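You operate a simulated robot arm through the tools that you are given. There is no shell and no other tool. Be economical: measure what you need, move in short steps, check, and stop when the job is done.

You run a simulated robot arm. Do the job below in one go: nothing can be reset, and whatever is moved stays where it is left.

## Task
Crease the pink folded card flat with the blue bar.
Fine: clamp it square in the corner frame for that and leave it clamped; bar back on the tool rest.
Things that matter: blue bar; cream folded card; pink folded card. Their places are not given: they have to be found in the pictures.

Only the result counts: the job must be done as asked and must still hold three seconds after the hand-in. Knocking over, shifting, dropping, spilling or breaking anything else fails it.

## Robot
A 7-joint arm with a two-finger parallel gripper, fixed in place. Base frame: the origin is at the foot of the arm, x ahead of it, y to its left, z up; the work surface is at about z = 948. Readings come in mm, rad, newtons and seconds.
With the tool pointing down near the work surface it reaches from about 220 to 680 mm from the base axis. Its first joint turns from -1.152 to 1.152 rad. Payload 2.4 kg.
Tool frame: the origin (TCP) lies between the finger pads and is the grasp point; the fingertips stand 30 mm ahead of it; z points along the fingers, y is the line along which they close. Largest opening 94 mm; finger width 28, thickness 10; the body of the gripper, 50 by 96 mm, starts 55 mm behind the TCP.
Orientation is that of the tool frame in the base frame, as [roll, pitch, yaw] about the fixed x, y, z axes, in that order (R = Rz(yaw) Ry(pitch) Rx(roll)). With the fingers straight down and closing along the base's y, the tool's x points along the base's -x, its y along +y and its z along -z.

## Interface
- The arm moves only by the tool jog_arm. Its argument "targets" is a list of rows, each a list of 7 numbers: the opening, from 0 (shut) to 1 (fully open), then the shift along the base's x, y, z in units of 40 mm (1.0 is 40 mm), then the turn, a rotation vector about the base's x, y, z in units of 8 degrees (1.0 is 8 degrees). In form: [[gripper, x, y, z, wx, wy, wz], ...]. A call has 1 to 10 rows; each row shifts and turns the commanded pose from where the row before left it. A call with a number of a shift or a turn outside -1 to 1 is refused whole. Rows are played at 5 a second. More than 50 mm and 0.15 rad between two rows, or a gripper value outside its range, and nothing of the call is played. A pose out of reach is approached as far as the arm can. The call stops where the force on the tool passes 90 N (or 10 N more than at its start, if that is more) or the arm is blocked; 0.2 s more then pass. Each finger travels about 153 mm/s and halts on what it meets, pressing with about 45 N; the grip force reading is that of the motor and also rises with nothing between the fingers. The clock runs only during rows and for 0.2 s after the last one: add rows that do not move to give the fingers time. It gives the time, the measured TCP pose, the force on the tool (base axes), the opening and the grip force at its end, in the units of the frame above (readings bear some noise), with the torque about the TCP (base axes, N m) and any sound that the robot's microphone picked up.
- Cameras (640 x 400 px; columns grow to the right, rows downward): "scene" is fixed at [36.6, 451.8, 1476.6]; the picture's right is [-0.89, -0.46, 0.00], its down [-0.14, 0.27, -0.95] and it looks along [0.44, -0.85, -0.30] (base axes); focal length 309 px, centre (320, 200). "wrist" rides on the gripper at [76, 14, -102] in the tool frame; the picture's right is [-0.18, 0.98, 0.00], its down [-0.75, -0.14, -0.64] and it looks along [-0.63, -0.12, 0.77] (tool axes); focal length 243 px, centre (320, 200).
- grab_frame(camera): a new picture of that camera. No time passes.
- pixel_to_xyz(camera, pixels): for up to 12 pixels [column, row] of the newest picture of that camera ("zoom" is the newest enlarged one), the place [x, y, z] in the base frame of the surface seen there, good to about 2 mm, but the place of the scene camera against the robot may be out by one fixed shift of up to 25 mm in any direction. No time passes.
- zoom(camera, box): a new picture of the part [left, top, right, bottom] of that camera's present view, enlarged. No time passes.
- finish_job(): hands the job in; it is judged then, once.

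Keep the steps short. Do not move on a guess: measure, check each grasp and each placing, and mend mistakes. In all there are 80 turns and 46 pictures (those below and enlarged ones count). Leave the gripper open and the arm clear of the work at the hand-in unless told otherwise, and finish with a single line.

The tools are called by a JSON object that holds its "op" and its "data". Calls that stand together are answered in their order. jog_arm: Moves the arm, as the interface text tells. Its arguments: {"type":"object","properties":{"targets":{"type":"array"}},"required":["targets"]} The other tools are called the same way: grab_frame (camera) takes a picture; pixel_to_xyz (camera, pixels) gives the place of the surface under pixels of a picture; zoom (camera, box) takes an enlarged picture of a part of a camera's view; finish_job () hands the job in.

At the start:

```text
t: 0.0
ee_pos: [439.7, -75.0, 1297.6]
orientation: [3.141, -0.001, 3.141]
wrist_force: [0.2, 0.2, 0.2]
wrist_torque: [-0.01, -0.03, -0.02]
gripper_width: 94.1
grip_force: 0.1
```

scene: 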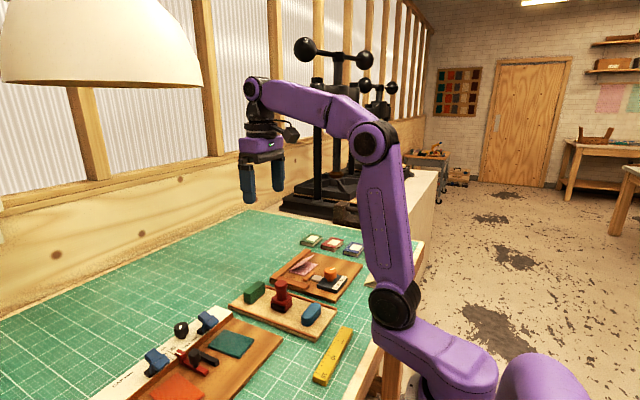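
wrist: 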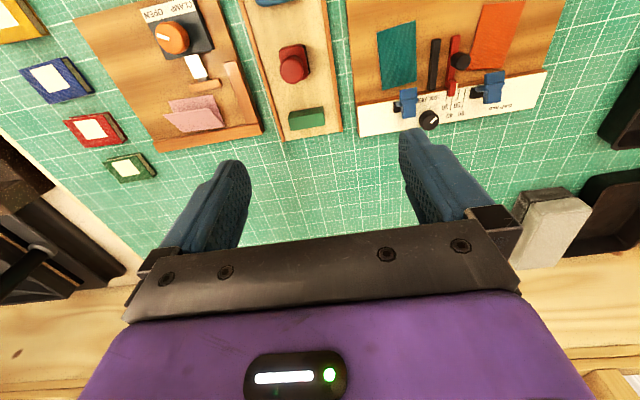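

I see a board with a clamp knob and a pink card around wrist pixel (190,110), and a tool rest with green, red and blue tools around (290,60). I'll enlarge both areas.

{"op": "zoom", "data": {"camera": "wrist", "box": [70, 0, 350, 160]}}

{"op": "zoom", "data": {"camera": "scene", "box": [220, 220, 380, 350]}}

```text
2.29 times, centred on (210, 80) of wrist
```

zoom: 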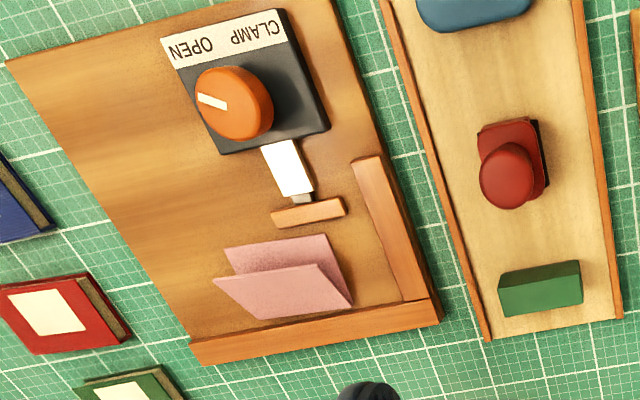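

```text
3.08 times, centred on (300, 285) of scene
```

zoom: 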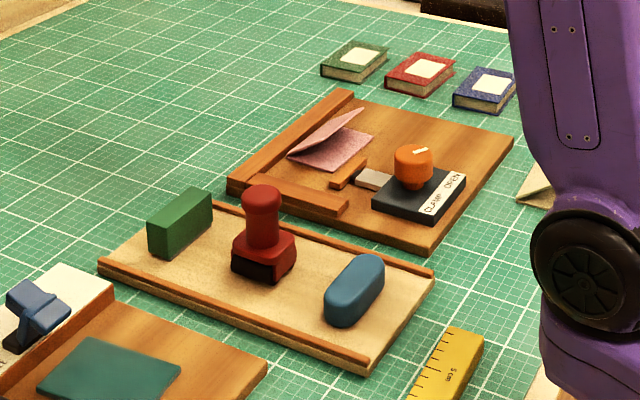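

Next I measure points on the board, the knob, the card and the rest, using the wrist zoom.

{"op": "zoom", "data": {"camera": "wrist", "box": [70, 0, 350, 160]}}

{"op": "pixel_to_xyz", "data": {"camera": "zoom", "pixels": [[225, 248], [325, 236], [214, 281], [320, 266], [350, 304], [262, 318], [400, 303], [200, 340], [368, 165], [240, 85], [280, 212], [340, 205]]}}

{"op": "pixel_to_xyz", "data": {"camera": "wrist", "pixels": [[155, 35], [272, 2], [293, 52], [307, 120], [180, 140], [258, 130], [213, 2], [320, 80], [263, 40], [115, 75]]}}

```text
2.29 times, centred on (210, 80) of wrist
```

zoom: 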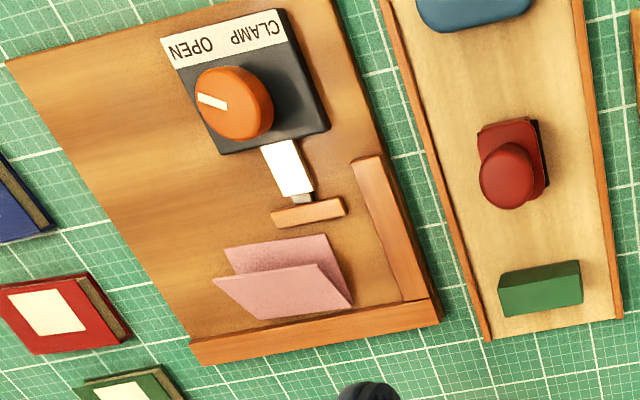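

```text
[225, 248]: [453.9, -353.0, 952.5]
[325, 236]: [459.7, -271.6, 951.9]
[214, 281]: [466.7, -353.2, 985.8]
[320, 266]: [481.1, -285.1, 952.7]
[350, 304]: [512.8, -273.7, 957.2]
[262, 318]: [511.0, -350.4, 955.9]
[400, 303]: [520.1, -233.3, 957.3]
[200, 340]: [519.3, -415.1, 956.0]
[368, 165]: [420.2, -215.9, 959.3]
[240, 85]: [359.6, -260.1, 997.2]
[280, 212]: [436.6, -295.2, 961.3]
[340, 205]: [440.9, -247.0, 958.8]
```

```text
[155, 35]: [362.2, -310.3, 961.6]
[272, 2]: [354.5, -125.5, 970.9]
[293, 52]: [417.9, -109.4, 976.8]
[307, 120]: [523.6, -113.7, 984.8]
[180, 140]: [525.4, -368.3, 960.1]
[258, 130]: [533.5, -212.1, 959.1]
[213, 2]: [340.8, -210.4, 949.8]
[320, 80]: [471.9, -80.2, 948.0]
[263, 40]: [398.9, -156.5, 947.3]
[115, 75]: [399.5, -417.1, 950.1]
```

The card lies at about x 454–513, y −353…−272, with its fold on the far side and the upper flap standing open to z≈986. The far fence is at x≈520 and the right fence at y≈−230. I'll move the camera closer for exact measurements.

{"op": "jog_arm", "data": {"targets": [[1, -0.29, -0.88, -0.78, 0, 0, 0], [1, -0.29, -0.88, -0.78, 0, 0, 0], [1, -0.29, -0.88, -0.78, 0, 0, 0], [1, -0.29, -0.88, -0.78, 0, 0, 0], [1, -0.29, -0.88, -0.78, 0, 0, 0], [1, -0.29, -0.88, -0.78, 0, 0, 0], [1, 0, 0, 0, 0, 0, 0]]}}

{"op": "grab_frame", "data": {"camera": "wrist"}}

{"op": "zoom", "data": {"camera": "scene", "box": [260, 225, 380, 310]}}

```text
t: 1.6
ee_pos: [370.0, -286.7, 1108.8]
orientation: [3.14, 0.0, -3.141]
wrist_force: [0.3, -0.2, 0.3]
wrist_torque: [0.03, 0.01, -0.05]
gripper_width: 93.7
grip_force: 0.1
```

```text
40 pictures are left
```

wrist: 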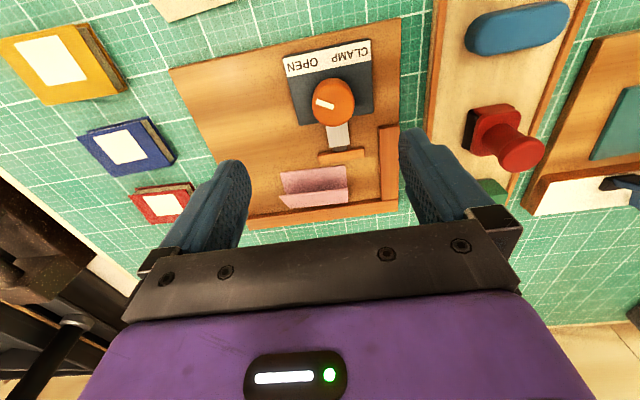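

```text
4.71 times, centred on (320, 268) of scene
```

zoom: 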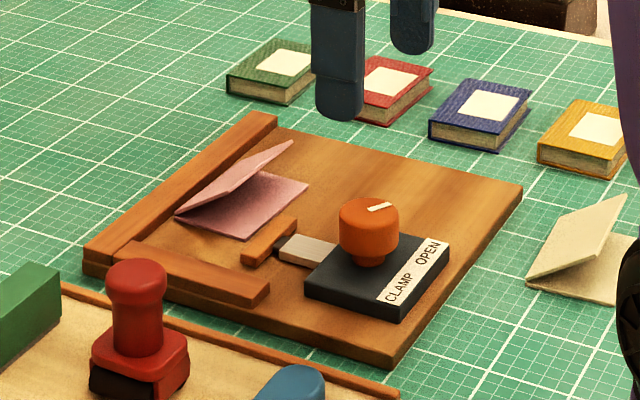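

The view is clear, and the cream card lies off to the base side. I'll enlarge the frame in the wrist view and measure it.

{"op": "zoom", "data": {"camera": "wrist", "box": [240, 110, 420, 225]}}

{"op": "pixel_to_xyz", "data": {"camera": "wrist", "pixels": [[332, 90], [318, 103], [312, 74], [350, 84], [332, 110], [471, 22], [565, 10], [518, 28], [473, 45], [565, 30], [510, 48], [493, 120]]}}

```text
3.48 times, centred on (330, 168) of wrist
```

zoom: 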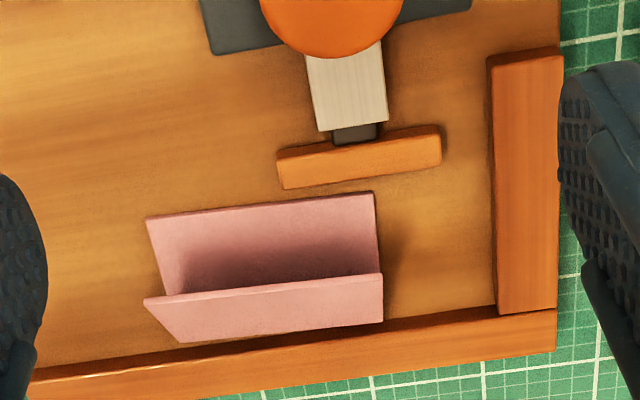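

```text
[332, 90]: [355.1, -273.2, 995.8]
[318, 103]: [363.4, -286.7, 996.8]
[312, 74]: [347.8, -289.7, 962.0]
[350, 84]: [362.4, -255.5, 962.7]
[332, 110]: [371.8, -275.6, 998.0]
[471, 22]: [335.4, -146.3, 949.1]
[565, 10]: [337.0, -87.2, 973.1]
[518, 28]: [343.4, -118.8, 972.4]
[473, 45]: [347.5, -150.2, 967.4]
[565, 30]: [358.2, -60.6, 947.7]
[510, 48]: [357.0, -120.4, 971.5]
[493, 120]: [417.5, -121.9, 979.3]
```

{"op": "pixel_to_xyz", "data": {"camera": "zoom", "pixels": [[150, 220], [372, 196], [147, 301], [378, 278], [184, 340], [380, 320], [490, 80], [495, 290], [440, 312], [100, 355], [282, 165], [436, 142]]}}

{"op": "pixel_to_xyz", "data": {"camera": "zoom", "pixels": [[440, 321], [100, 370], [493, 70], [500, 290], [480, 200], [430, 250], [60, 100], [60, 250], [438, 160], [286, 182], [350, 90], [325, 100]]}}

```text
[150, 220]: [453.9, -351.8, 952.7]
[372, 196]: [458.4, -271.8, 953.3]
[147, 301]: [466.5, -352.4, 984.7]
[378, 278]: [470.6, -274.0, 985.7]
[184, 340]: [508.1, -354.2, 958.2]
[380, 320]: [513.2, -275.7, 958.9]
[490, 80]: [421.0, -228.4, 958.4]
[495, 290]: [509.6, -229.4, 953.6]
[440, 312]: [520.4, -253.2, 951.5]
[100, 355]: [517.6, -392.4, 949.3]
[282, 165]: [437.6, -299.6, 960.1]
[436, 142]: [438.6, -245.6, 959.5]
```

```text
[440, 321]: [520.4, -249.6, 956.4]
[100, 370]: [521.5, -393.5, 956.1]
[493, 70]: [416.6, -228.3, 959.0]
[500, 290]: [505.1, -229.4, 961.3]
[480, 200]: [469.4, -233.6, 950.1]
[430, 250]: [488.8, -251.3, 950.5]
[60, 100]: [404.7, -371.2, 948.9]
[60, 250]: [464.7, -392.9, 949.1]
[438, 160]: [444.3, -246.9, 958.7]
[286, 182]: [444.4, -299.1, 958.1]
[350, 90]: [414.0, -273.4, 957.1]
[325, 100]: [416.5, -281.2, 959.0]
```

The frame is square to the base: the far fence face is at x≈520, the right fence face at y≈−229, and the board top at z≈950. The card sits about 3° off, 8 mm short in x and 44 mm short in y. The jaw's left end is at y≈−300. I'll bring the nearly shut fingers behind the card's near edge, left of the jaw.

{"op": "jog_arm", "data": {"targets": [[0.085, 0.4, -0.21, -0.2, 0, 0, 0], [0.085, 0.4, -0.21, -0.6, 0, 0, 0], [0.085, 0.4, -0.21, -0.9, 0, 0, 0], [0.085, 0.36, -0.2, -0.9, 0, 0, 0], [0.085, 0, 0, 0, 0, 0, 0]]}}

{"op": "grab_frame", "data": {"camera": "wrist"}}

```text
t: 2.8
ee_pos: [433.1, -318.4, 1004.6]
orientation: [-3.142, 0.0, 3.141]
wrist_force: [-0.7, 0.1, -0.6]
wrist_torque: [-0.02, 0.02, -0.05]
gripper_width: 8.1
grip_force: 0.1
```

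```text
37 pictures are left
```

wrist: 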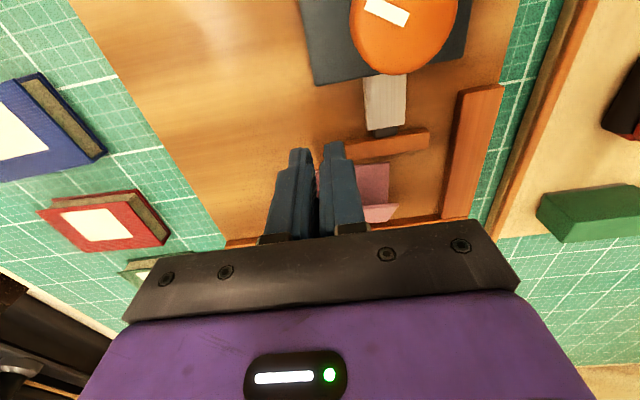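

The fingertips are left of the jaw. I'll move 2 mm further left and lower until they nearly touch the board.

{"op": "jog_arm", "data": {"targets": [[0.085, 0, -0.05, -0.25, 0, 0, 0], [0.085, 0, 0, -0.2, 0, 0, 0], [0.085, 0, 0, -0.04, 0, 0, 0], [0.085, 0, 0, -0.03, 0, 0, 0], [0.085, 0, 0, -0.03, 0, 0, 0], [0.085, 0, 0, 0, 0, 0, 0]]}}

```text
t: 4.2
ee_pos: [431.8, -322.1, 983.9]
orientation: [3.141, 0.001, 3.139]
wrist_force: [0.1, -0.2, 0.8]
wrist_torque: [-0.01, 0.0, 0.01]
gripper_width: 8.0
grip_force: 0.0
```

There is no contact yet (tip at z≈954), so I continue down in small steps.

{"op": "jog_arm", "data": {"targets": [[0.085, 0, 0, -0.03, 0, 0, 0], [0.085, 0, 0, -0.02, 0, 0, 0], [0.085, 0, 0, 0, 0, 0, 0]]}}

{"op": "jog_arm", "data": {"targets": [[0.085, 0, 0, -0.03, 0, 0, 0], [0.085, 0, 0, 0, 0, 0, 0]]}}

```text
t: 5.0
ee_pos: [432.3, -320.8, 980.7]
orientation: [-3.14, 0.0, 3.141]
wrist_force: [-0.3, 0.3, -0.1]
wrist_torque: [0.03, 0.0, 0.0]
gripper_width: 7.9
grip_force: 0.1
```

```text
t: 5.6
ee_pos: [431.5, -319.6, 979.7]
orientation: [-3.141, -0.001, -3.14]
wrist_force: [0.1, -0.2, 1.7]
wrist_torque: [0.03, 0.03, -0.03]
gripper_width: 7.8
grip_force: 0.0
```

{"op": "jog_arm", "data": {"targets": [[0.085, 0, 0, -0.025, 0, 0, 0], [0.085, 0, 0, 0, 0, 0, 0]]}}

```text
t: 6.2
ee_pos: [432.1, -320.4, 980.4]
orientation: [-3.139, 0.001, -3.141]
wrist_force: [-4.3, 4.4, 21.6]
wrist_torque: [0.2, 0.41, -0.1]
gripper_width: 8.1
grip_force: 0.1
```

The board is touched at TCP z≈980. I'll raise 1.4 mm and push +x in short steps; the card edge is at x≈454 and should stop at the fence about 8–12 mm later.

{"op": "jog_arm", "data": {"targets": [[0.085, 0, 0, 0.035, 0, 0, 0], [0.085, 0, 0, 0, 0, 0, 0], [0.085, 0.1, 0, 0, 0, 0, 0], [0.085, 0.1, 0, 0, 0, 0, 0], [0.085, 0.05, 0, 0, 0, 0, 0], [0.085, 0, 0, 0, 0, 0, 0]]}}

{"op": "zoom", "data": {"camera": "scene", "box": [260, 225, 380, 310]}}

```text
t: 7.6
ee_pos: [441.4, -321.3, 980.5]
orientation: [3.14, -0.002, 3.14]
wrist_force: [0.3, -0.4, -0.3]
wrist_torque: [-0.01, 0.03, 0.0]
gripper_width: 7.8
grip_force: 0.1
```

```text
4.71 times, centred on (320, 268) of scene
```

zoom: 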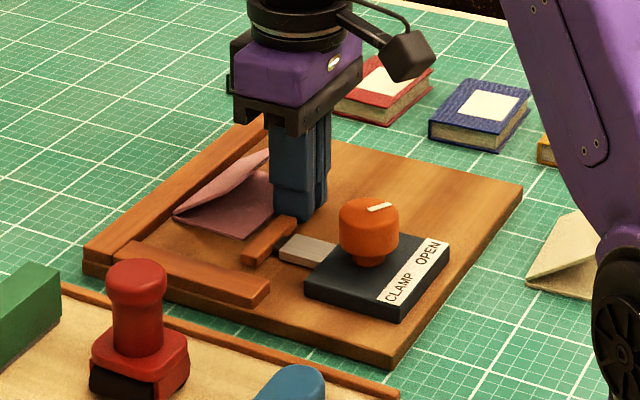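

The fingers are right behind the card edge. I'll push in 1.6 mm steps and watch the force.

{"op": "jog_arm", "data": {"targets": [[0.085, 0.04, 0, 0, 0, 0, 0], [0.085, 0.04, 0, 0, 0, 0, 0], [0.085, 0.04, 0, 0, 0, 0, 0], [0.085, 0.04, 0, 0, 0, 0, 0], [0.085, 0, 0, 0, 0, 0, 0]]}}

{"op": "zoom", "data": {"camera": "scene", "box": [260, 225, 380, 310]}}

```text
t: 8.8
ee_pos: [448.9, -322.5, 980.1]
orientation: [3.141, -0.002, -3.141]
wrist_force: [-3.2, 0.5, 0.2]
wrist_torque: [0.04, 0.09, 0.01]
gripper_width: 8.2
grip_force: 0.1
```

```text
4.71 times, centred on (320, 268) of scene
```

zoom: 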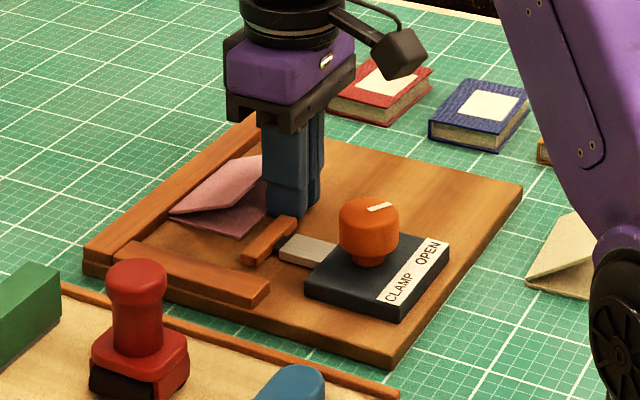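

The card is moving and the force is −3 N. I continue in 1 mm steps.

{"op": "jog_arm", "data": {"targets": [[0.085, 0.025, 0, 0, 0, 0, 0], [0.085, 0.025, 0, 0, 0, 0, 0], [0.085, 0, 0, 0, 0, 0, 0]]}}

{"op": "jog_arm", "data": {"targets": [[0.085, 0.02, 0, 0, 0, 0, 0], [0.085, 0, 0, 0, 0, 0, 0]]}}

```text
t: 9.6
ee_pos: [448.1, -320.7, 980.3]
orientation: [-3.141, -0.003, 3.142]
wrist_force: [-16.0, 2.4, 4.3]
wrist_torque: [0.1, 0.42, 0.01]
gripper_width: 8.1
grip_force: 0.1
```

```text
t: 10.2
ee_pos: [448.7, -321.4, 979.1]
orientation: [3.138, -0.007, 3.14]
wrist_force: [-24.7, 0.6, 3.4]
wrist_torque: [-0.07, 0.64, 0.03]
gripper_width: 7.9
grip_force: 0.1
```

It is blocked at −25 N, so the card is against the far fence. I'll back off, rise, move left of the card and take a picture.

{"op": "jog_arm", "data": {"targets": [[0.085, -0.2, 0, 0, 0, 0, 0], [0.085, -0.1, 0, 0.3, 0, 0, 0], [0.085, 0, 0, 1, 0, 0, 0], [0.085, -0.2, -0.3, 0.9, 0, 0, 0], [0.085, -0.6, -0.7, 0.3, 0, 0, 0], [0, -0.6, -0.7, 0, 0, 0, 0], [0, 0, 0, 0, 0, 0, 0]]}}

{"op": "zoom", "data": {"camera": "wrist", "box": [260, 60, 480, 220]}}

```text
t: 11.8
ee_pos: [383.6, -389.5, 1081.8]
orientation: [-3.141, 0.0, 3.141]
wrist_force: [-0.4, 0.1, 0.1]
wrist_torque: [0.0, 0.0, -0.02]
gripper_width: 0.0
grip_force: 32.4
```

```text
2.50 times, centred on (370, 140) of wrist
```

zoom: 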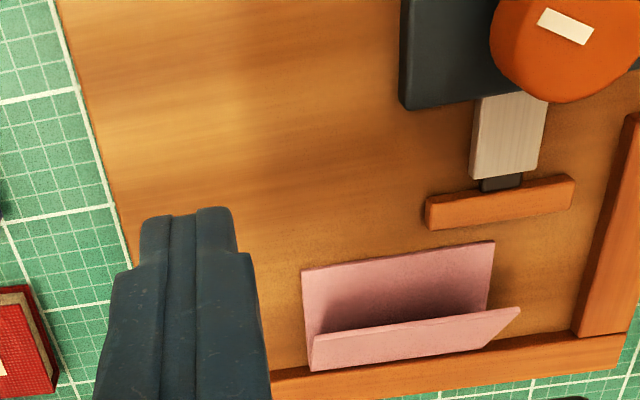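

{"op": "pixel_to_xyz", "data": {"camera": "zoom", "pixels": [[306, 273], [490, 246], [318, 340], [515, 312], [314, 367], [480, 348], [310, 310], [576, 320], [290, 372], [428, 205]]}}

```text
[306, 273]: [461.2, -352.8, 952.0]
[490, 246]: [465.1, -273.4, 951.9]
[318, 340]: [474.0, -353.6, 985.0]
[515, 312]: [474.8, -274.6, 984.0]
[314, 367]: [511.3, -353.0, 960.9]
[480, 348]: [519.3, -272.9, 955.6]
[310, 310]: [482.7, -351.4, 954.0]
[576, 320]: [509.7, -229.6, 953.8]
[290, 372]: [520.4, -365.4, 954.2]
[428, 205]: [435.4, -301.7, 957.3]
```

The card is on the far fence: the fold is at x≈519 and the near edge at 461–465. I now move the shut fingers to the left of the card (its left edge is at y≈−353) to push it toward the right fence.

{"op": "jog_arm", "data": {"targets": [[0, 0.87, 0.12, -0.3, 0, 0, 0], [0, 0.87, 0.11, -0.5, 0, 0, 0], [0, 0.87, 0.1, -0.6, 0, 0, 0], [0, 0, 0.05, -0.6, 0, 0, 0], [0, 0, 0, -0.3, 0, 0, 0], [0, 0, 0, -0.1, 0, 0, 0], [0, 0, 0, 0, 0, 0, 0]]}}

```text
t: 13.4
ee_pos: [488.1, -373.9, 984.1]
orientation: [-3.141, -0.001, 3.142]
wrist_force: [-0.7, 0.4, 0.2]
wrist_torque: [-0.01, 0.0, 0.03]
gripper_width: 0.2
grip_force: 32.7
```

{"op": "jog_arm", "data": {"targets": [[0, 0, 0, -0.04, 0, 0, 0], [0, 0, 0, -0.03, 0, 0, 0], [0, 0, 0, 0, 0, 0, 0]]}}

{"op": "zoom", "data": {"camera": "scene", "box": [260, 225, 380, 310]}}

```text
t: 14.2
ee_pos: [487.3, -373.8, 982.4]
orientation: [3.141, 0.001, 3.141]
wrist_force: [0.7, 0.7, -0.4]
wrist_torque: [-0.01, 0.0, -0.05]
gripper_width: 0.0
grip_force: 32.8
```

```text
4.71 times, centred on (320, 268) of scene
```

zoom: 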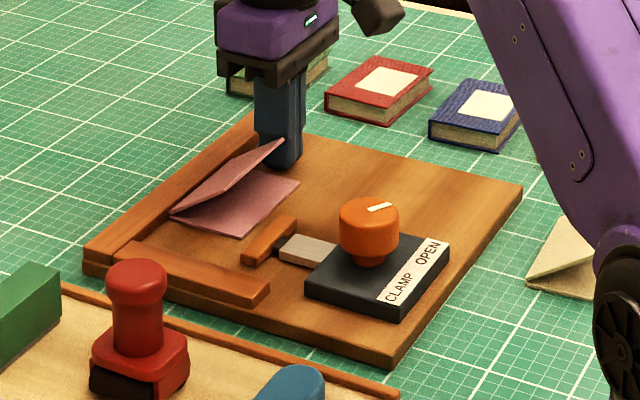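

The fingers are left of the card. I'll lower 1 mm and push +y to TCP y≈−329, short of the fence, in small steps.

{"op": "jog_arm", "data": {"targets": [[0, 0, 0, -0.025, 0, 0, 0], [0, 0, 0.15, 0, 0, 0, 0], [0, 0, 0.15, 0, 0, 0, 0], [0, 0, 0.15, 0, 0, 0, 0], [0, 0, 0.15, 0, 0, 0, 0], [0, 0, 0.15, 0, 0, 0, 0], [0, 0, 0.15, 0, 0, 0, 0], [0, 0, 0.1, 0, 0, 0, 0], [0, 0, 0.1, 0, 0, 0, 0], [0, 0, 0, 0, 0, 0, 0]]}}

{"op": "zoom", "data": {"camera": "scene", "box": [260, 225, 380, 310]}}

```text
t: 16.4
ee_pos: [487.6, -331.2, 980.2]
orientation: [3.141, 0.0, 3.141]
wrist_force: [0.5, -1.0, 0.2]
wrist_torque: [0.0, 0.01, 0.01]
gripper_width: 0.1
grip_force: 33.0
```

```text
4.71 times, centred on (320, 268) of scene
```

zoom: 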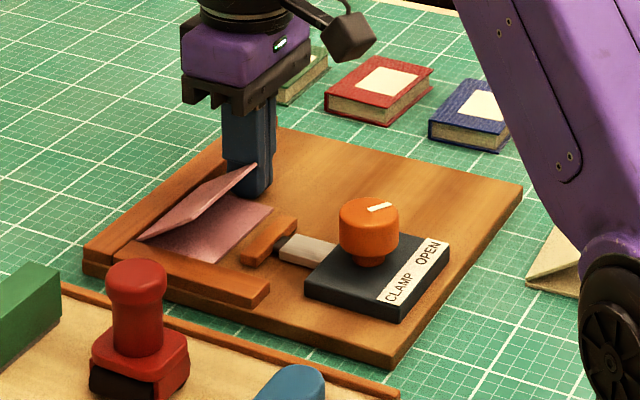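

The card follows the fingers. I continue in smaller steps until the right fence stops it (about 11 mm more).

{"op": "jog_arm", "data": {"targets": [[0, 0, 0.08, 0, 0, 0, 0], [0, 0, 0.06, 0, 0, 0, 0], [0, 0, 0.05, 0, 0, 0, 0], [0, 0, 0.03, 0, 0, 0, 0], [0, 0, 0, 0, 0, 0, 0]]}}

{"op": "jog_arm", "data": {"targets": [[0, 0, 0.03, 0, 0, 0, 0], [0, 0, 0.03, 0, 0, 0, 0], [0, 0, 0, 0, 0, 0, 0]]}}

```text
t: 17.6
ee_pos: [486.3, -324.4, 980.6]
orientation: [-3.138, 0.0, 3.139]
wrist_force: [-5.6, -19.2, 6.5]
wrist_torque: [0.07, -0.01, 0.26]
gripper_width: 0.0
grip_force: 33.1
```

```text
t: 18.4
ee_pos: [486.5, -323.3, 981.9]
orientation: [-3.138, 0.001, 3.138]
wrist_force: [-4.9, -26.0, 8.5]
wrist_torque: [0.13, 0.03, 0.27]
gripper_width: 0.0
grip_force: 33.0
```

It is blocked at −26 N with TCP y≈−323. I'll back off, rise and look to confirm the seating.

{"op": "jog_arm", "data": {"targets": [[0, 0, -0.2, 0, 0, 0, 0], [0, 0, -0.4, 0.3, 0, 0, 0], [0, -0.2, -0.4, 0.9, 0, 0, 0], [0, -0.7, 0, 0.9, 0, 0, 0], [0, -0.9, 0, 0.5, 0, 0, 0], [0, -0.9, 0, 0, 0, 0, 0], [0, 0, 0, 0, 0, 0, 0]]}}

{"op": "zoom", "data": {"camera": "wrist", "box": [280, 60, 480, 220]}}

```text
t: 20.0
ee_pos: [378.0, -358.4, 1084.4]
orientation: [-3.141, 0.0, 3.141]
wrist_force: [0.8, 0.5, 0.1]
wrist_torque: [0.02, 0.0, -0.02]
gripper_width: 0.0
grip_force: 32.9
```

```text
2.50 times, centred on (380, 140) of wrist
```

zoom: 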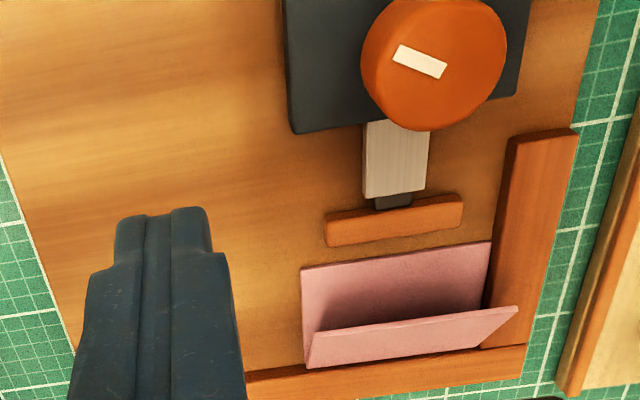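

{"op": "pixel_to_xyz", "data": {"camera": "zoom", "pixels": [[305, 271], [487, 246], [314, 340], [512, 312], [310, 362], [476, 345], [487, 270], [497, 230], [487, 320], [330, 240], [460, 222], [405, 62]]}}

```text
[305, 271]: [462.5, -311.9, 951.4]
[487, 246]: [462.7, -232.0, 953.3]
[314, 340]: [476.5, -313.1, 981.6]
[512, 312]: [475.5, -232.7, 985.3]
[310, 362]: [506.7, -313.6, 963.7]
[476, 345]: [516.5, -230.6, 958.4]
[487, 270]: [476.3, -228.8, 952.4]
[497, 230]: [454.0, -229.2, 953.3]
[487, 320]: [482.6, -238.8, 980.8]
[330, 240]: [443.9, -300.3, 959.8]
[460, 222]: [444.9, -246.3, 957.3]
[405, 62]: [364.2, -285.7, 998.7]
```

The card is now square in the corner: near edge at x=462.5/462.7, right edge at y≈−231. Next is the knob. I'll measure its top rim, the pointer mark and the labels.

{"op": "pixel_to_xyz", "data": {"camera": "zoom", "pixels": [[370, 40], [498, 25], [395, 90], [470, 95], [440, 108], [498, 60], [398, 55], [442, 70], [368, 70], [430, 40]]}}

{"op": "zoom", "data": {"camera": "wrist", "box": [340, 0, 540, 120]}}

```text
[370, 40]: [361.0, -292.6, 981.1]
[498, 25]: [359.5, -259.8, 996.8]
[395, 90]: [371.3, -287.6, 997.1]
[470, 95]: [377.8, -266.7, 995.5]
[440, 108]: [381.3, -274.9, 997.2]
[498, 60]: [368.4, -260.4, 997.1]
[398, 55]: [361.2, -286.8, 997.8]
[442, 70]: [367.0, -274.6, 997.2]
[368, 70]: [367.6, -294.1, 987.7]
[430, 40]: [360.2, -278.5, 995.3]
```

```text
3.20 times, centred on (440, 60) of wrist
```

zoom: 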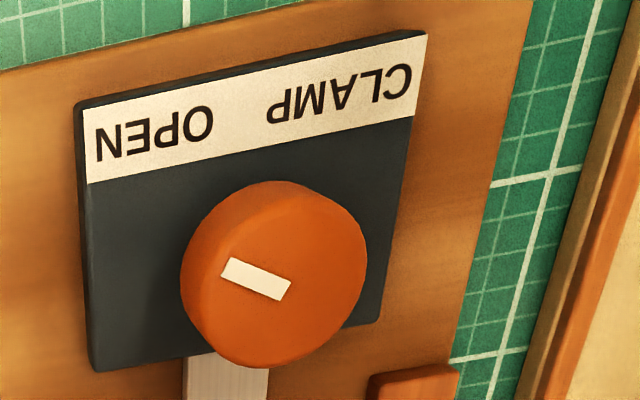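

{"op": "pixel_to_xyz", "data": {"camera": "zoom", "pixels": [[225, 266], [288, 288], [360, 240], [360, 265], [275, 362], [235, 340], [300, 190], [255, 200], [215, 300], [340, 320], [95, 110], [420, 45]]}}

```text
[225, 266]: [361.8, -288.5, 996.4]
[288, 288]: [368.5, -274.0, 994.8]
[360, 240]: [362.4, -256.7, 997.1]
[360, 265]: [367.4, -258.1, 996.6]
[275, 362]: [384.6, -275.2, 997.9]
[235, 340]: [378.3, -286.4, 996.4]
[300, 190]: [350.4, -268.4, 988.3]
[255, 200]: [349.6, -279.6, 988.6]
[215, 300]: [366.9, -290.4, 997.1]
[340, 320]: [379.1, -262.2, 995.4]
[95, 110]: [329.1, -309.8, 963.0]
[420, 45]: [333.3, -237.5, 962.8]
```

The knob axis is about (367, −274), radius 17.5, top at z 997; the plate top is at z 963. The pointer now points at −y, slightly toward OPEN. CLAMP lies clockwise seen from above. I'll move above the knob with the gripper open and descend so the tips are at about z 970.

{"op": "jog_arm", "data": {"targets": [[0.7, -0.1, 0.7, 0, 0, 0, 0], [0.7, -0.1, 0.7, 0, 0, 0, 0], [0.7, -0.08, 0.7, 0, 0, 0, 0], [0.7, 0, 0, -0.5, 0, 0, 0], [0.7, 0, 0, -0.5, 0, 0, 0], [0.7, 0, 0, -0.5, 0, 0, 0], [0.7, 0, 0, -0.3, 0, 0, 0], [0.7, 0, 0, 0, 0, 0, 0]]}}

{"op": "zoom", "data": {"camera": "scene", "box": [260, 225, 380, 310]}}

```text
t: 21.8
ee_pos: [369.8, -275.4, 1011.7]
orientation: [-3.141, 0.0, 3.141]
wrist_force: [0.0, 0.3, -0.6]
wrist_torque: [-0.02, 0.01, -0.02]
gripper_width: 65.7
grip_force: 0.0
```

```text
4.71 times, centred on (320, 268) of scene
```

zoom: 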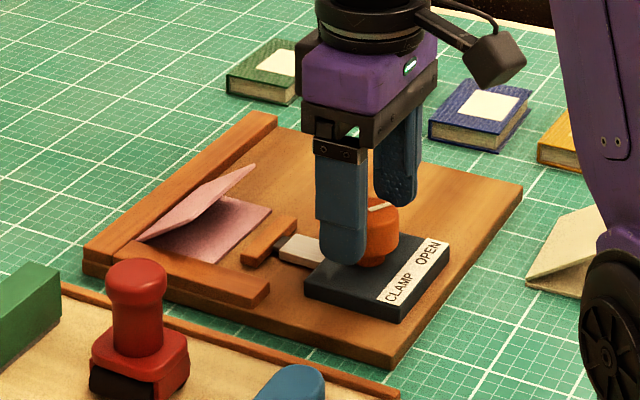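

The knob is between the fingers. I'll lower 10 mm, trim 2 mm in x, and pre-turn the open gripper by +48° so there is room to turn clockwise.

{"op": "jog_arm", "data": {"targets": [[0.7, -0.06, 0.03, -0.15, 0, 0, 0], [0.7, 0, 0, -0.12, 0, 0, 0], [0.7, 0, 0, 0, 0, 0, 1], [0.7, 0, 0, 0, 0, 0, 1], [0.7, 0, 0, 0, 0, 0, 1], [0.7, 0, 0, 0, 0, 0, 1], [0.7, 0, 0, 0, 0, 0, 1], [0.7, 0, 0, 0, 0, 0, 1], [0.7, 0, 0, 0, 0, 0, 0]]}}

```text
t: 23.8
ee_pos: [366.0, -274.6, 1000.8]
orientation: [-3.141, 0.001, -2.302]
wrist_force: [0.4, 0.2, -0.7]
wrist_torque: [-0.02, 0.01, 0.01]
gripper_width: 65.6
grip_force: 0.1
```

I'll close on the knob and check the grip.

{"op": "jog_arm", "data": {"targets": [[0.3, 0, 0, 0, 0, 0, 0], [0.3, 0, 0, 0, 0, 0, 0], [0.3, 0, 0, 0, 0, 0, 0]]}}

```text
t: 24.6
ee_pos: [367.7, -275.7, 1002.3]
orientation: [-3.132, 0.001, -2.303]
wrist_force: [17.6, -15.5, -2.1]
wrist_torque: [-0.25, -0.14, 0.0]
gripper_width: 37.4
grip_force: 45.2
```

The grip is firm (37 mm). A 23 N side force shows the knob is about 2 mm off toward +x/−y. I'll shift to relieve that, then turn −24° and check.

{"op": "jog_arm", "data": {"targets": [[0.3, 0.04, -0.035, 0, 0, 0, 0], [0.3, 0, 0, 0, 0, 0, 0], [0.3, 0, 0, 0, 0, 0, -1], [0.3, 0, 0, 0, 0, 0, -1], [0.3, 0, 0, 0, 0, 0, -1], [0.3, 0, 0, 0, 0, 0, 0]]}}

{"op": "zoom", "data": {"camera": "scene", "box": [260, 225, 380, 310]}}

```text
t: 26.0
ee_pos: [367.5, -275.9, 1002.5]
orientation: [-3.14, 0.0, -2.723]
wrist_force: [4.6, -5.1, 22.3]
wrist_torque: [-0.44, 0.47, 0.01]
gripper_width: 37.3
grip_force: 45.0
```

```text
4.71 times, centred on (320, 268) of scene
```

zoom: 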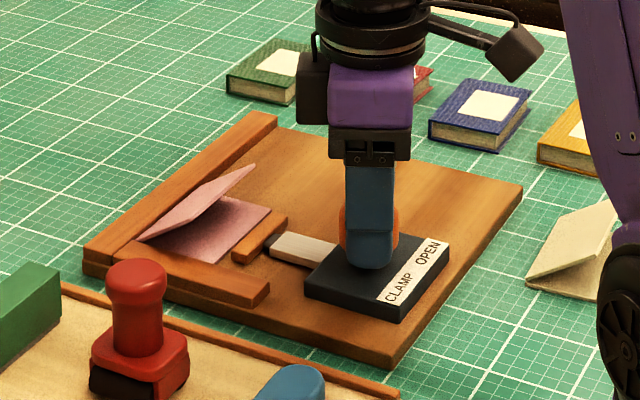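

The jaw is advancing toward the card, so the direction is right. Fz is 22 N upward, so I'll ease 1.5 mm up and keep turning.

{"op": "jog_arm", "data": {"targets": [[0.3, 0, 0, 0.04, 0, 0, 0], [0.3, 0, 0, 0, 0, 0, -1], [0.3, 0, 0, 0, 0, 0, -1], [0.3, 0, 0, 0, 0, 0, -1], [0.3, 0, 0, 0, 0, 0, 0]]}}

{"op": "jog_arm", "data": {"targets": [[0.3, 0, 0, 0, 0, 0, -1], [0.3, 0, 0, 0, 0, 0, -1], [0.3, 0, 0, 0, 0, 0, -1], [0.3, 0, 0, 0, 0, 0, 0]]}}

{"op": "zoom", "data": {"camera": "scene", "box": [260, 225, 380, 310]}}

```text
t: 27.2
ee_pos: [368.5, -274.8, 1001.5]
orientation: [3.141, 0.0, 3.14]
wrist_force: [10.1, -6.0, -17.1]
wrist_torque: [-0.02, -1.07, 0.01]
gripper_width: 37.1
grip_force: 44.8
```

```text
t: 28.2
ee_pos: [368.7, -274.4, 1002.5]
orientation: [3.141, -0.001, 2.72]
wrist_force: [12.6, -1.9, -26.8]
wrist_torque: [-0.04, -0.38, 0.02]
gripper_width: 37.0
grip_force: 45.2
```

```text
4.71 times, centred on (320, 268) of scene
```

zoom: 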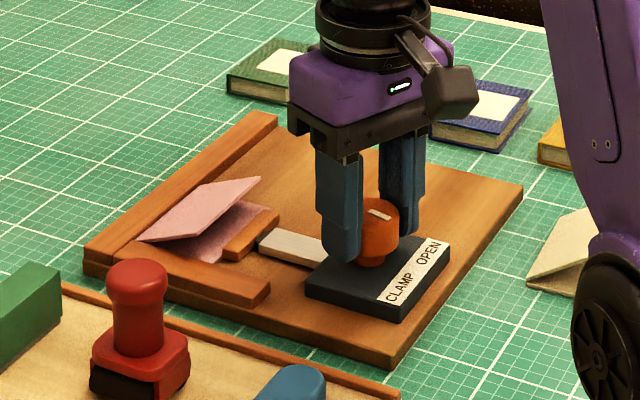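

Turned 72° with no torque resistance, and the jaw is close to the card. I'll relax z by 1 mm and keep turning in short steps.

{"op": "jog_arm", "data": {"targets": [[0.3, -0.02, 0, -0.03, 0, 0, 0], [0.3, 0, 0, 0, 0, 0, -1], [0.3, 0, 0, 0, 0, 0, -0.75], [0.3, 0, 0, 0, 0, 0, 0]]}}

{"op": "zoom", "data": {"camera": "wrist", "box": [170, 40, 470, 240]}}

{"op": "zoom", "data": {"camera": "scene", "box": [270, 235, 350, 295]}}

```text
t: 29.2
ee_pos: [368.2, -274.0, 1003.5]
orientation: [-3.142, 0.002, 2.479]
wrist_force: [15.2, 10.3, 11.9]
wrist_torque: [0.86, 0.4, 0.07]
gripper_width: 37.1
grip_force: 45.2
```

```text
2.00 times, centred on (320, 140) of wrist
```

zoom: 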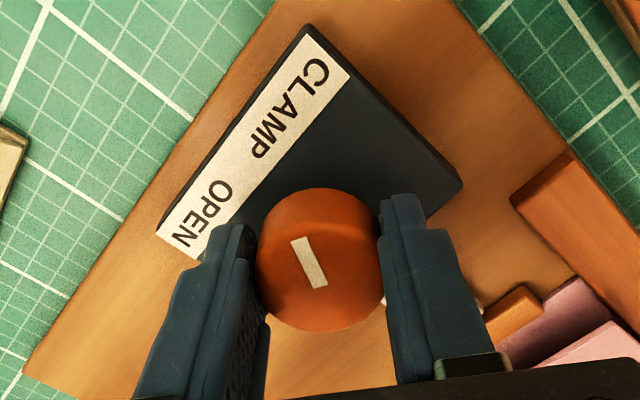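

```text
6.67 times, centred on (310, 265) of scene
```

zoom: 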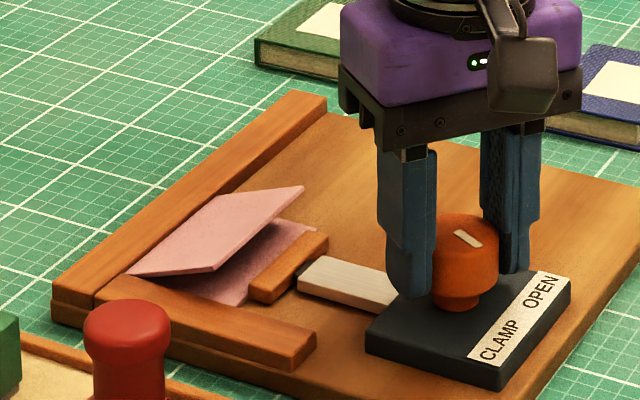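

The jaw has reached the card's near edge. The pointer is at about 160°, between the two words, so I keep turning and watch the torque about z.

{"op": "jog_arm", "data": {"targets": [[0.3, -0.03, -0.02, 0, 0, 0, -1], [0.3, 0, 0, 0, 0, 0, -0.75], [0.3, 0, 0, 0, 0, 0, 0]]}}

{"op": "jog_arm", "data": {"targets": [[0.3, 0, 0, 0, 0, 0, -1], [0.3, 0, 0, 0, 0, 0, -0.75], [0.3, 0, 0, 0, 0, 0, 0]]}}

{"op": "zoom", "data": {"camera": "scene", "box": [270, 235, 350, 295]}}

```text
t: 30.0
ee_pos: [367.6, -273.3, 1003.4]
orientation: [3.139, 0.003, 2.234]
wrist_force: [20.1, 19.0, 25.1]
wrist_torque: [0.43, -0.75, 0.05]
gripper_width: 37.2
grip_force: 45.6
```

```text
t: 30.8
ee_pos: [368.7, -274.7, 1003.2]
orientation: [3.138, 0.002, 1.988]
wrist_force: [22.9, 18.1, 22.4]
wrist_torque: [-0.11, -1.15, 0.04]
gripper_width: 37.3
grip_force: 44.8
```

```text
6.67 times, centred on (310, 265) of scene
```

zoom: 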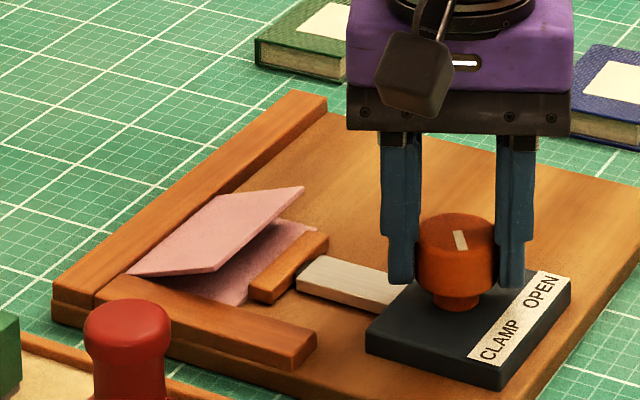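

The knob turns freely and the jaw has stayed on the card's near edge since about 86°. I'll relieve the side load and turn the last 16° toward the CLAMP mark.

{"op": "jog_arm", "data": {"targets": [[0.3, 0.04, 0.03, 0.03, 0, 0, 0], [0.3, 0, 0, 0, 0, 0, -1], [0.3, 0, 0, 0, 0, 0, -1], [0.3, 0, 0, 0, 0, 0, 0]]}}

{"op": "zoom", "data": {"camera": "wrist", "box": [170, 40, 470, 240]}}

```text
t: 31.8
ee_pos: [369.4, -273.3, 1003.9]
orientation: [-3.138, -0.002, 1.713]
wrist_force: [23.6, 15.0, -9.1]
wrist_torque: [0.4, -0.67, 0.54]
gripper_width: 37.0
grip_force: 45.0
```

```text
2.00 times, centred on (320, 140) of wrist
```

zoom: 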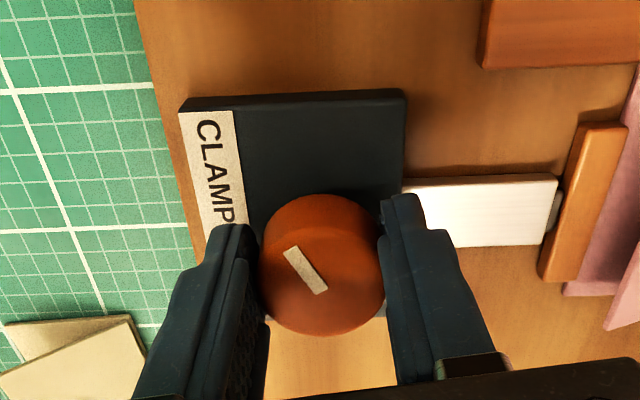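

The torque about z rose to 0.54 N·m at 130°, so the end stop at CLAMP is reached. I'll release and rise.

{"op": "jog_arm", "data": {"targets": [[0.7, 0, 0, 0, 0, 0, 0], [0.7, 0, 0, 0, 0, 0, 0], [0.7, 0, 0, 0.5, 0, 0, 0], [0.7, 0, 0, 1, 0, 0, 0], [0.7, 0, 0, 1, 0, 0, 0], [0.7, 0, 0, 0.5, 0, 0, 0], [0.7, 0, 0, 0, 0, 0, 0]]}}

{"op": "grab_frame", "data": {"camera": "wrist"}}

{"op": "zoom", "data": {"camera": "scene", "box": [260, 225, 380, 310]}}

```text
t: 33.4
ee_pos: [368.2, -275.6, 1124.3]
orientation: [3.141, 0.001, 1.71]
wrist_force: [-1.1, -0.6, 0.2]
wrist_torque: [0.0, 0.01, 0.01]
gripper_width: 66.1
grip_force: 0.0
```

```text
22 pictures are left
```

wrist: 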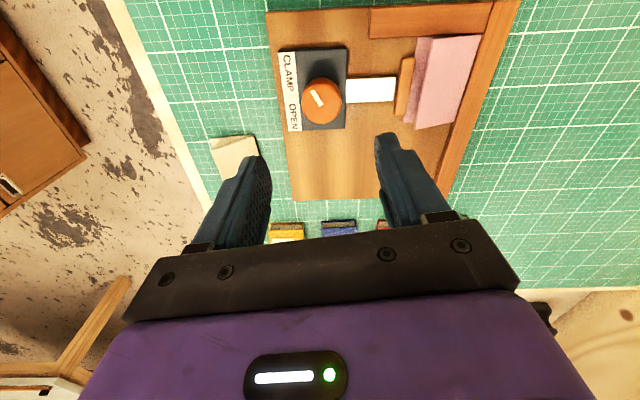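

```text
4.71 times, centred on (320, 268) of scene
```

zoom: 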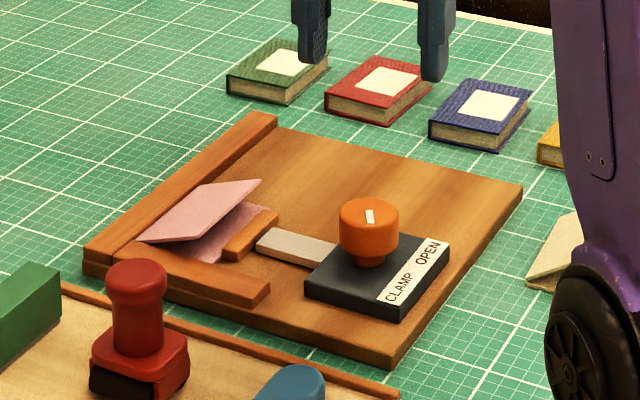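

{"op": "zoom", "data": {"camera": "wrist", "box": [270, 0, 510, 150]}}

{"op": "pixel_to_xyz", "data": {"camera": "wrist", "pixels": [[407, 118], [418, 42], [417, 127], [429, 42], [452, 123], [480, 38], [413, 60], [400, 112], [403, 123], [412, 100], [410, 60]]}}

```text
2.67 times, centred on (390, 75) of wrist
```

zoom: 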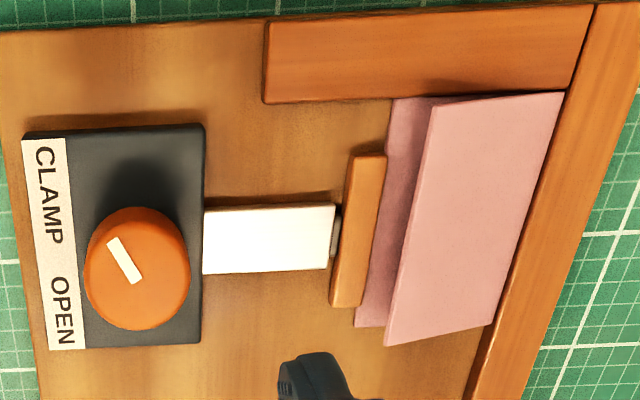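

```text
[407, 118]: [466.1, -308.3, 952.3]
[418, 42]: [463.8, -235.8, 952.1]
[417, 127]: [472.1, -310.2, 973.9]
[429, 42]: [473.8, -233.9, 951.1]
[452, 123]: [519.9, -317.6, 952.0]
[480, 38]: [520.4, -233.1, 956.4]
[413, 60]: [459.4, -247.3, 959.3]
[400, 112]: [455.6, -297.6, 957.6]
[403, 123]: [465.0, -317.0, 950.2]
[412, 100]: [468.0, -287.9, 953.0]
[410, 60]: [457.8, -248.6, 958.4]
```

The jaw rests on the card's near edge (x≈463), and the card is still square with its fold at x≈520. Now I fetch the blue bar: I move to the left so the camera looks at it.

{"op": "jog_arm", "data": {"targets": [[0.8, -0.06, 0.95, 0, 0, 0, 0], [0.8, -0.06, 0.95, 0, 0, 0, 0], [0.8, -0.06, 0.95, 0, 0, 0, 0], [0.8, -0.06, 0.95, -0.1, 0, 0, 0], [0.8, -0.06, 0.95, -0.2, 0, 0, 0], [0.8, -0.06, 0.8, -0.3, 0, 0, 0], [0.8, -0.06, 0.7, -0.3, 0, 0, 0], [0.8, 0, 0, 0, 0, 0, 0]]}}

{"op": "grab_frame", "data": {"camera": "wrist"}}

```text
t: 35.2
ee_pos: [350.6, -24.1, 1085.9]
orientation: [-3.141, -0.001, 1.712]
wrist_force: [0.4, -0.4, 0.1]
wrist_torque: [0.02, -0.01, 0.04]
gripper_width: 75.3
grip_force: 0.0
```

```text
19 pictures are left
```

wrist: 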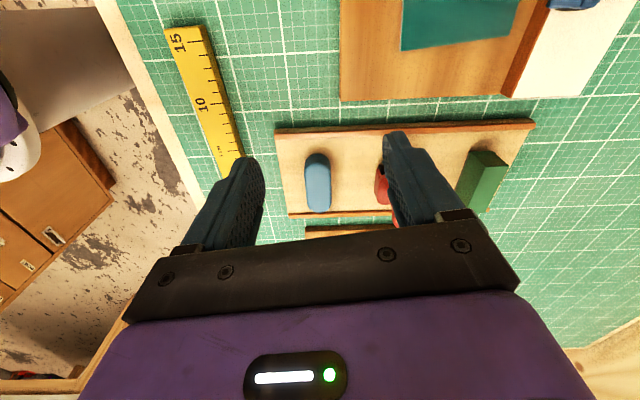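

{"op": "zoom", "data": {"camera": "wrist", "box": [260, 110, 440, 230]}}

{"op": "pixel_to_xyz", "data": {"camera": "wrist", "pixels": [[318, 153], [318, 212], [306, 180], [330, 180], [307, 160], [329, 160], [309, 205], [330, 205], [340, 180], [318, 180], [345, 130], [345, 212]]}}

```text
3.33 times, centred on (350, 170) of wrist
```

zoom: 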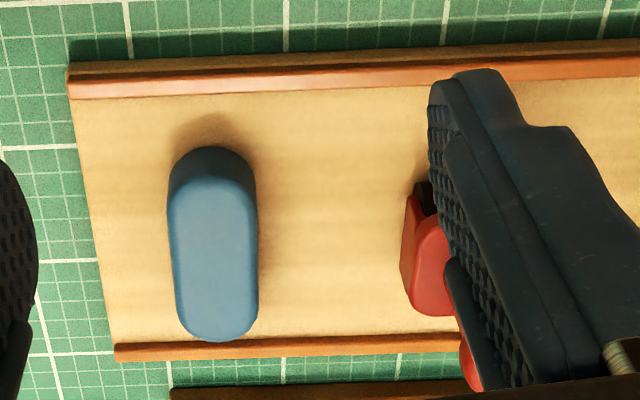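

```text
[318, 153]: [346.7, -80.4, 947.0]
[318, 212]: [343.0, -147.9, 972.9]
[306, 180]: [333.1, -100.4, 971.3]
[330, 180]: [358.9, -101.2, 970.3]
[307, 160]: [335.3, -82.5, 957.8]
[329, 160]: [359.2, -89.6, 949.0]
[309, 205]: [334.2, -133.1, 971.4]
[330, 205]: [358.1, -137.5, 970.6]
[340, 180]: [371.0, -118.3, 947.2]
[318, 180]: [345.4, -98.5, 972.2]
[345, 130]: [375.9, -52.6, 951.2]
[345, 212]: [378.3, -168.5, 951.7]
```

The bar is centred at about (346, −116), long axis along y, width 26, top at z 972, on the rest at z≈948. I'll turn −8° so the fingers close exactly along x, move over it and take a check picture before descending.

{"op": "jog_arm", "data": {"targets": [[0.6, -0.04, -0.77, 0, 0, 0, -1], [0.6, -0.04, -0.77, 0, 0, 0, 0], [0.6, -0.04, -0.76, -0.3, 0, 0, 0], [0.6, 0, 0, -0.8, 0, 0, 0], [0.6, 0, 0, -0.6, 0, 0, 0], [0.6, 0, 0, 0, 0, 0, 0]]}}

{"op": "grab_frame", "data": {"camera": "wrist"}}

```text
t: 36.6
ee_pos: [346.7, -115.4, 1018.6]
orientation: [-3.141, -0.001, 1.572]
wrist_force: [0.0, 0.5, 0.3]
wrist_torque: [-0.01, -0.01, -0.01]
gripper_width: 56.5
grip_force: 0.1
```

```text
17 pictures are left
```

wrist: 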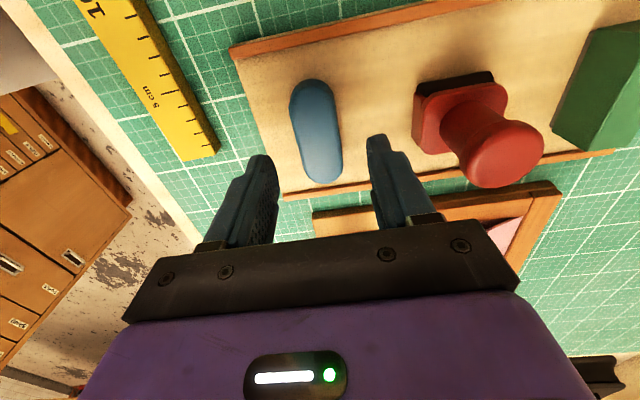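

The bar is centred between the fingers. I'll descend to TCP z≈987 and close gently.

{"op": "jog_arm", "data": {"targets": [[0.6, 0, 0, -0.4, 0, 0, 0], [0.6, 0, 0, -0.39, 0, 0, 0], [0.6, 0, 0, 0, 0, 0, 0], [0.2, 0, 0, 0, 0, 0, 0], [0.2, 0, 0, 0, 0, 0, 0], [0.2, 0, 0, 0, 0, 0, 0]]}}

```text
t: 38.0
ee_pos: [346.4, -117.5, 988.9]
orientation: [-3.141, -0.001, 1.571]
wrist_force: [-0.9, 0.3, -0.1]
wrist_torque: [-0.01, 0.0, 0.01]
gripper_width: 28.8
grip_force: 44.6
```

The bar is gripped (28.8 mm, 45 N). I'll lift it and check.

{"op": "jog_arm", "data": {"targets": [[0.2, 0, 0, 0.3, 0, 0, 0], [0.2, 0, 0, 0.8, 0, 0, 0], [0.2, 0, 0, 0.9, 0, 0, 0], [0.2, 0, 0, 0.9, 0, 0, 0], [0.2, 0, 0, 0, 0, 0, 0]]}}

{"op": "grab_frame", "data": {"camera": "wrist"}}

```text
t: 39.2
ee_pos: [345.2, -116.6, 1103.2]
orientation: [3.141, -0.001, 1.571]
wrist_force: [0.0, 0.5, -0.4]
wrist_torque: [0.01, 0.0, 0.0]
gripper_width: 28.8
grip_force: 44.9
```

```text
16 pictures are left
```

wrist: 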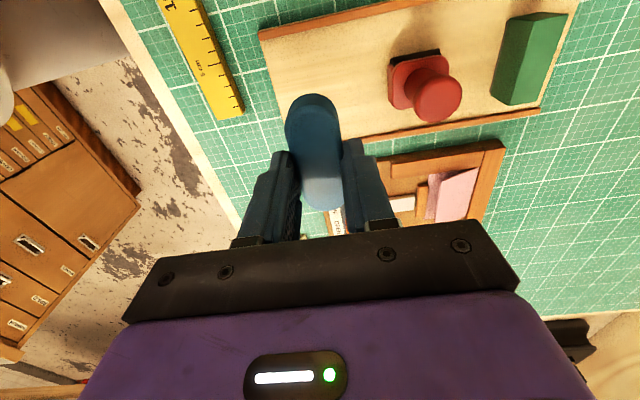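

The bar is held level. I'll carry it at this height to above the card (x≈502 near the fold, y≈−288), then lower to about 15 mm over the flap.

{"op": "jog_arm", "data": {"targets": [[0.2, 0.785, -0.858, 0, 0, 0, 0], [0.2, 0.785, -0.858, 0, 0, 0, 0], [0.2, 0.785, -0.858, 0, 0, 0, 0], [0.2, 0.785, -0.858, 0, 0, 0, 0], [0.2, 0.785, -0.858, 0, 0, 0, 0], [0.2, 0, 0, -0.6, 0, 0, 0], [0.2, 0, 0, -0.6, 0, 0, 0], [0.2, 0, 0, -0.6, 0, 0, 0], [0.2, 0, 0, 0, 0, 0, 0]]}}

{"op": "zoom", "data": {"camera": "scene", "box": [260, 225, 380, 310]}}

```text
t: 41.2
ee_pos: [503.1, -288.4, 1031.9]
orientation: [3.141, -0.002, 1.57]
wrist_force: [-0.1, 0.3, -0.6]
wrist_torque: [0.01, 0.04, 0.01]
gripper_width: 28.8
grip_force: 45.3
```

```text
4.71 times, centred on (320, 268) of scene
```

zoom: 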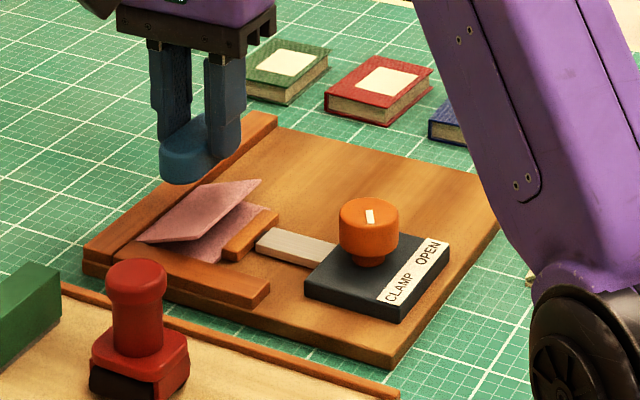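

The bar is over the card. I'll lower slowly onto the flap and watch Fz.

{"op": "jog_arm", "data": {"targets": [[0.2, 0, 0, -0.3, 0, 0, 0], [0.2, 0, 0, -0.25, 0, 0, 0], [0.2, 0, 0, -0.2, 0, 0, 0], [0.2, 0, 0, -0.1, 0, 0, 0], [0.2, 0, 0, 0, 0, 0, 0]]}}

{"op": "jog_arm", "data": {"targets": [[0.2, 0, 0, -0.04, 0, 0, 0], [0.2, 0, 0, 0, 0, 0, 0]]}}

```text
t: 42.4
ee_pos: [502.6, -288.3, 997.4]
orientation: [3.141, 0.001, 1.571]
wrist_force: [-0.4, 0.6, 0.0]
wrist_torque: [0.02, 0.0, 0.0]
gripper_width: 28.9
grip_force: 44.9
```

```text
t: 43.0
ee_pos: [502.8, -288.5, 994.4]
orientation: [-3.141, 0.0, 1.573]
wrist_force: [0.1, 0.0, -0.5]
wrist_torque: [0.02, 0.02, -0.01]
gripper_width: 28.8
grip_force: 44.8
```

{"op": "jog_arm", "data": {"targets": [[0.2, 0, 0, -0.03, 0, 0, 0], [0.2, 0, 0, 0, 0, 0, 0]]}}

{"op": "jog_arm", "data": {"targets": [[0.2, 0, 0, -0.025, 0, 0, 0], [0.2, 0, 0, 0, 0, 0, 0]]}}

{"op": "zoom", "data": {"camera": "scene", "box": [270, 235, 350, 295]}}

```text
t: 43.6
ee_pos: [502.9, -286.9, 995.9]
orientation: [3.138, 0.0, 1.571]
wrist_force: [-1.3, 0.7, 7.6]
wrist_torque: [0.1, 0.04, 0.0]
gripper_width: 28.7
grip_force: 44.8
```

```text
t: 44.2
ee_pos: [504.0, -288.8, 995.1]
orientation: [3.139, 0.0, 1.572]
wrist_force: [-1.4, 0.6, 17.4]
wrist_torque: [0.25, -0.02, -0.01]
gripper_width: 28.8
grip_force: 45.2
```

```text
6.67 times, centred on (310, 265) of scene
```

zoom: 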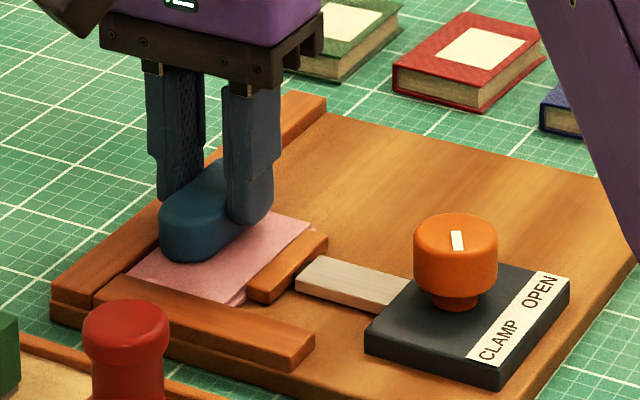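

The flap now lies flat under the bar with 17 N. I'll press to about 35 N and slide +y along the fold toward the right fence, stopping just short of it.

{"op": "jog_arm", "data": {"targets": [[0.2, 0, 0, -0.045, 0, 0, 0], [0.2, 0, 0, 0, 0, 0, 0], [0.2, 0, 0.1, 0, 0, 0, 0], [0.2, 0, 0.1, 0, 0, 0, 0], [0.2, 0, 0.1, 0, 0, 0, 0], [0.2, 0, 0.1, 0, 0, 0, 0], [0.2, 0, 0.08, 0, 0, 0, 0], [0.2, 0, 0, 0, 0, 0, 0]]}}

```text
t: 46.0
ee_pos: [503.9, -269.5, 994.2]
orientation: [3.135, 0.002, 1.572]
wrist_force: [-1.0, -9.2, 28.1]
wrist_torque: [-0.41, -0.1, 0.0]
gripper_width: 28.8
grip_force: 44.7
```

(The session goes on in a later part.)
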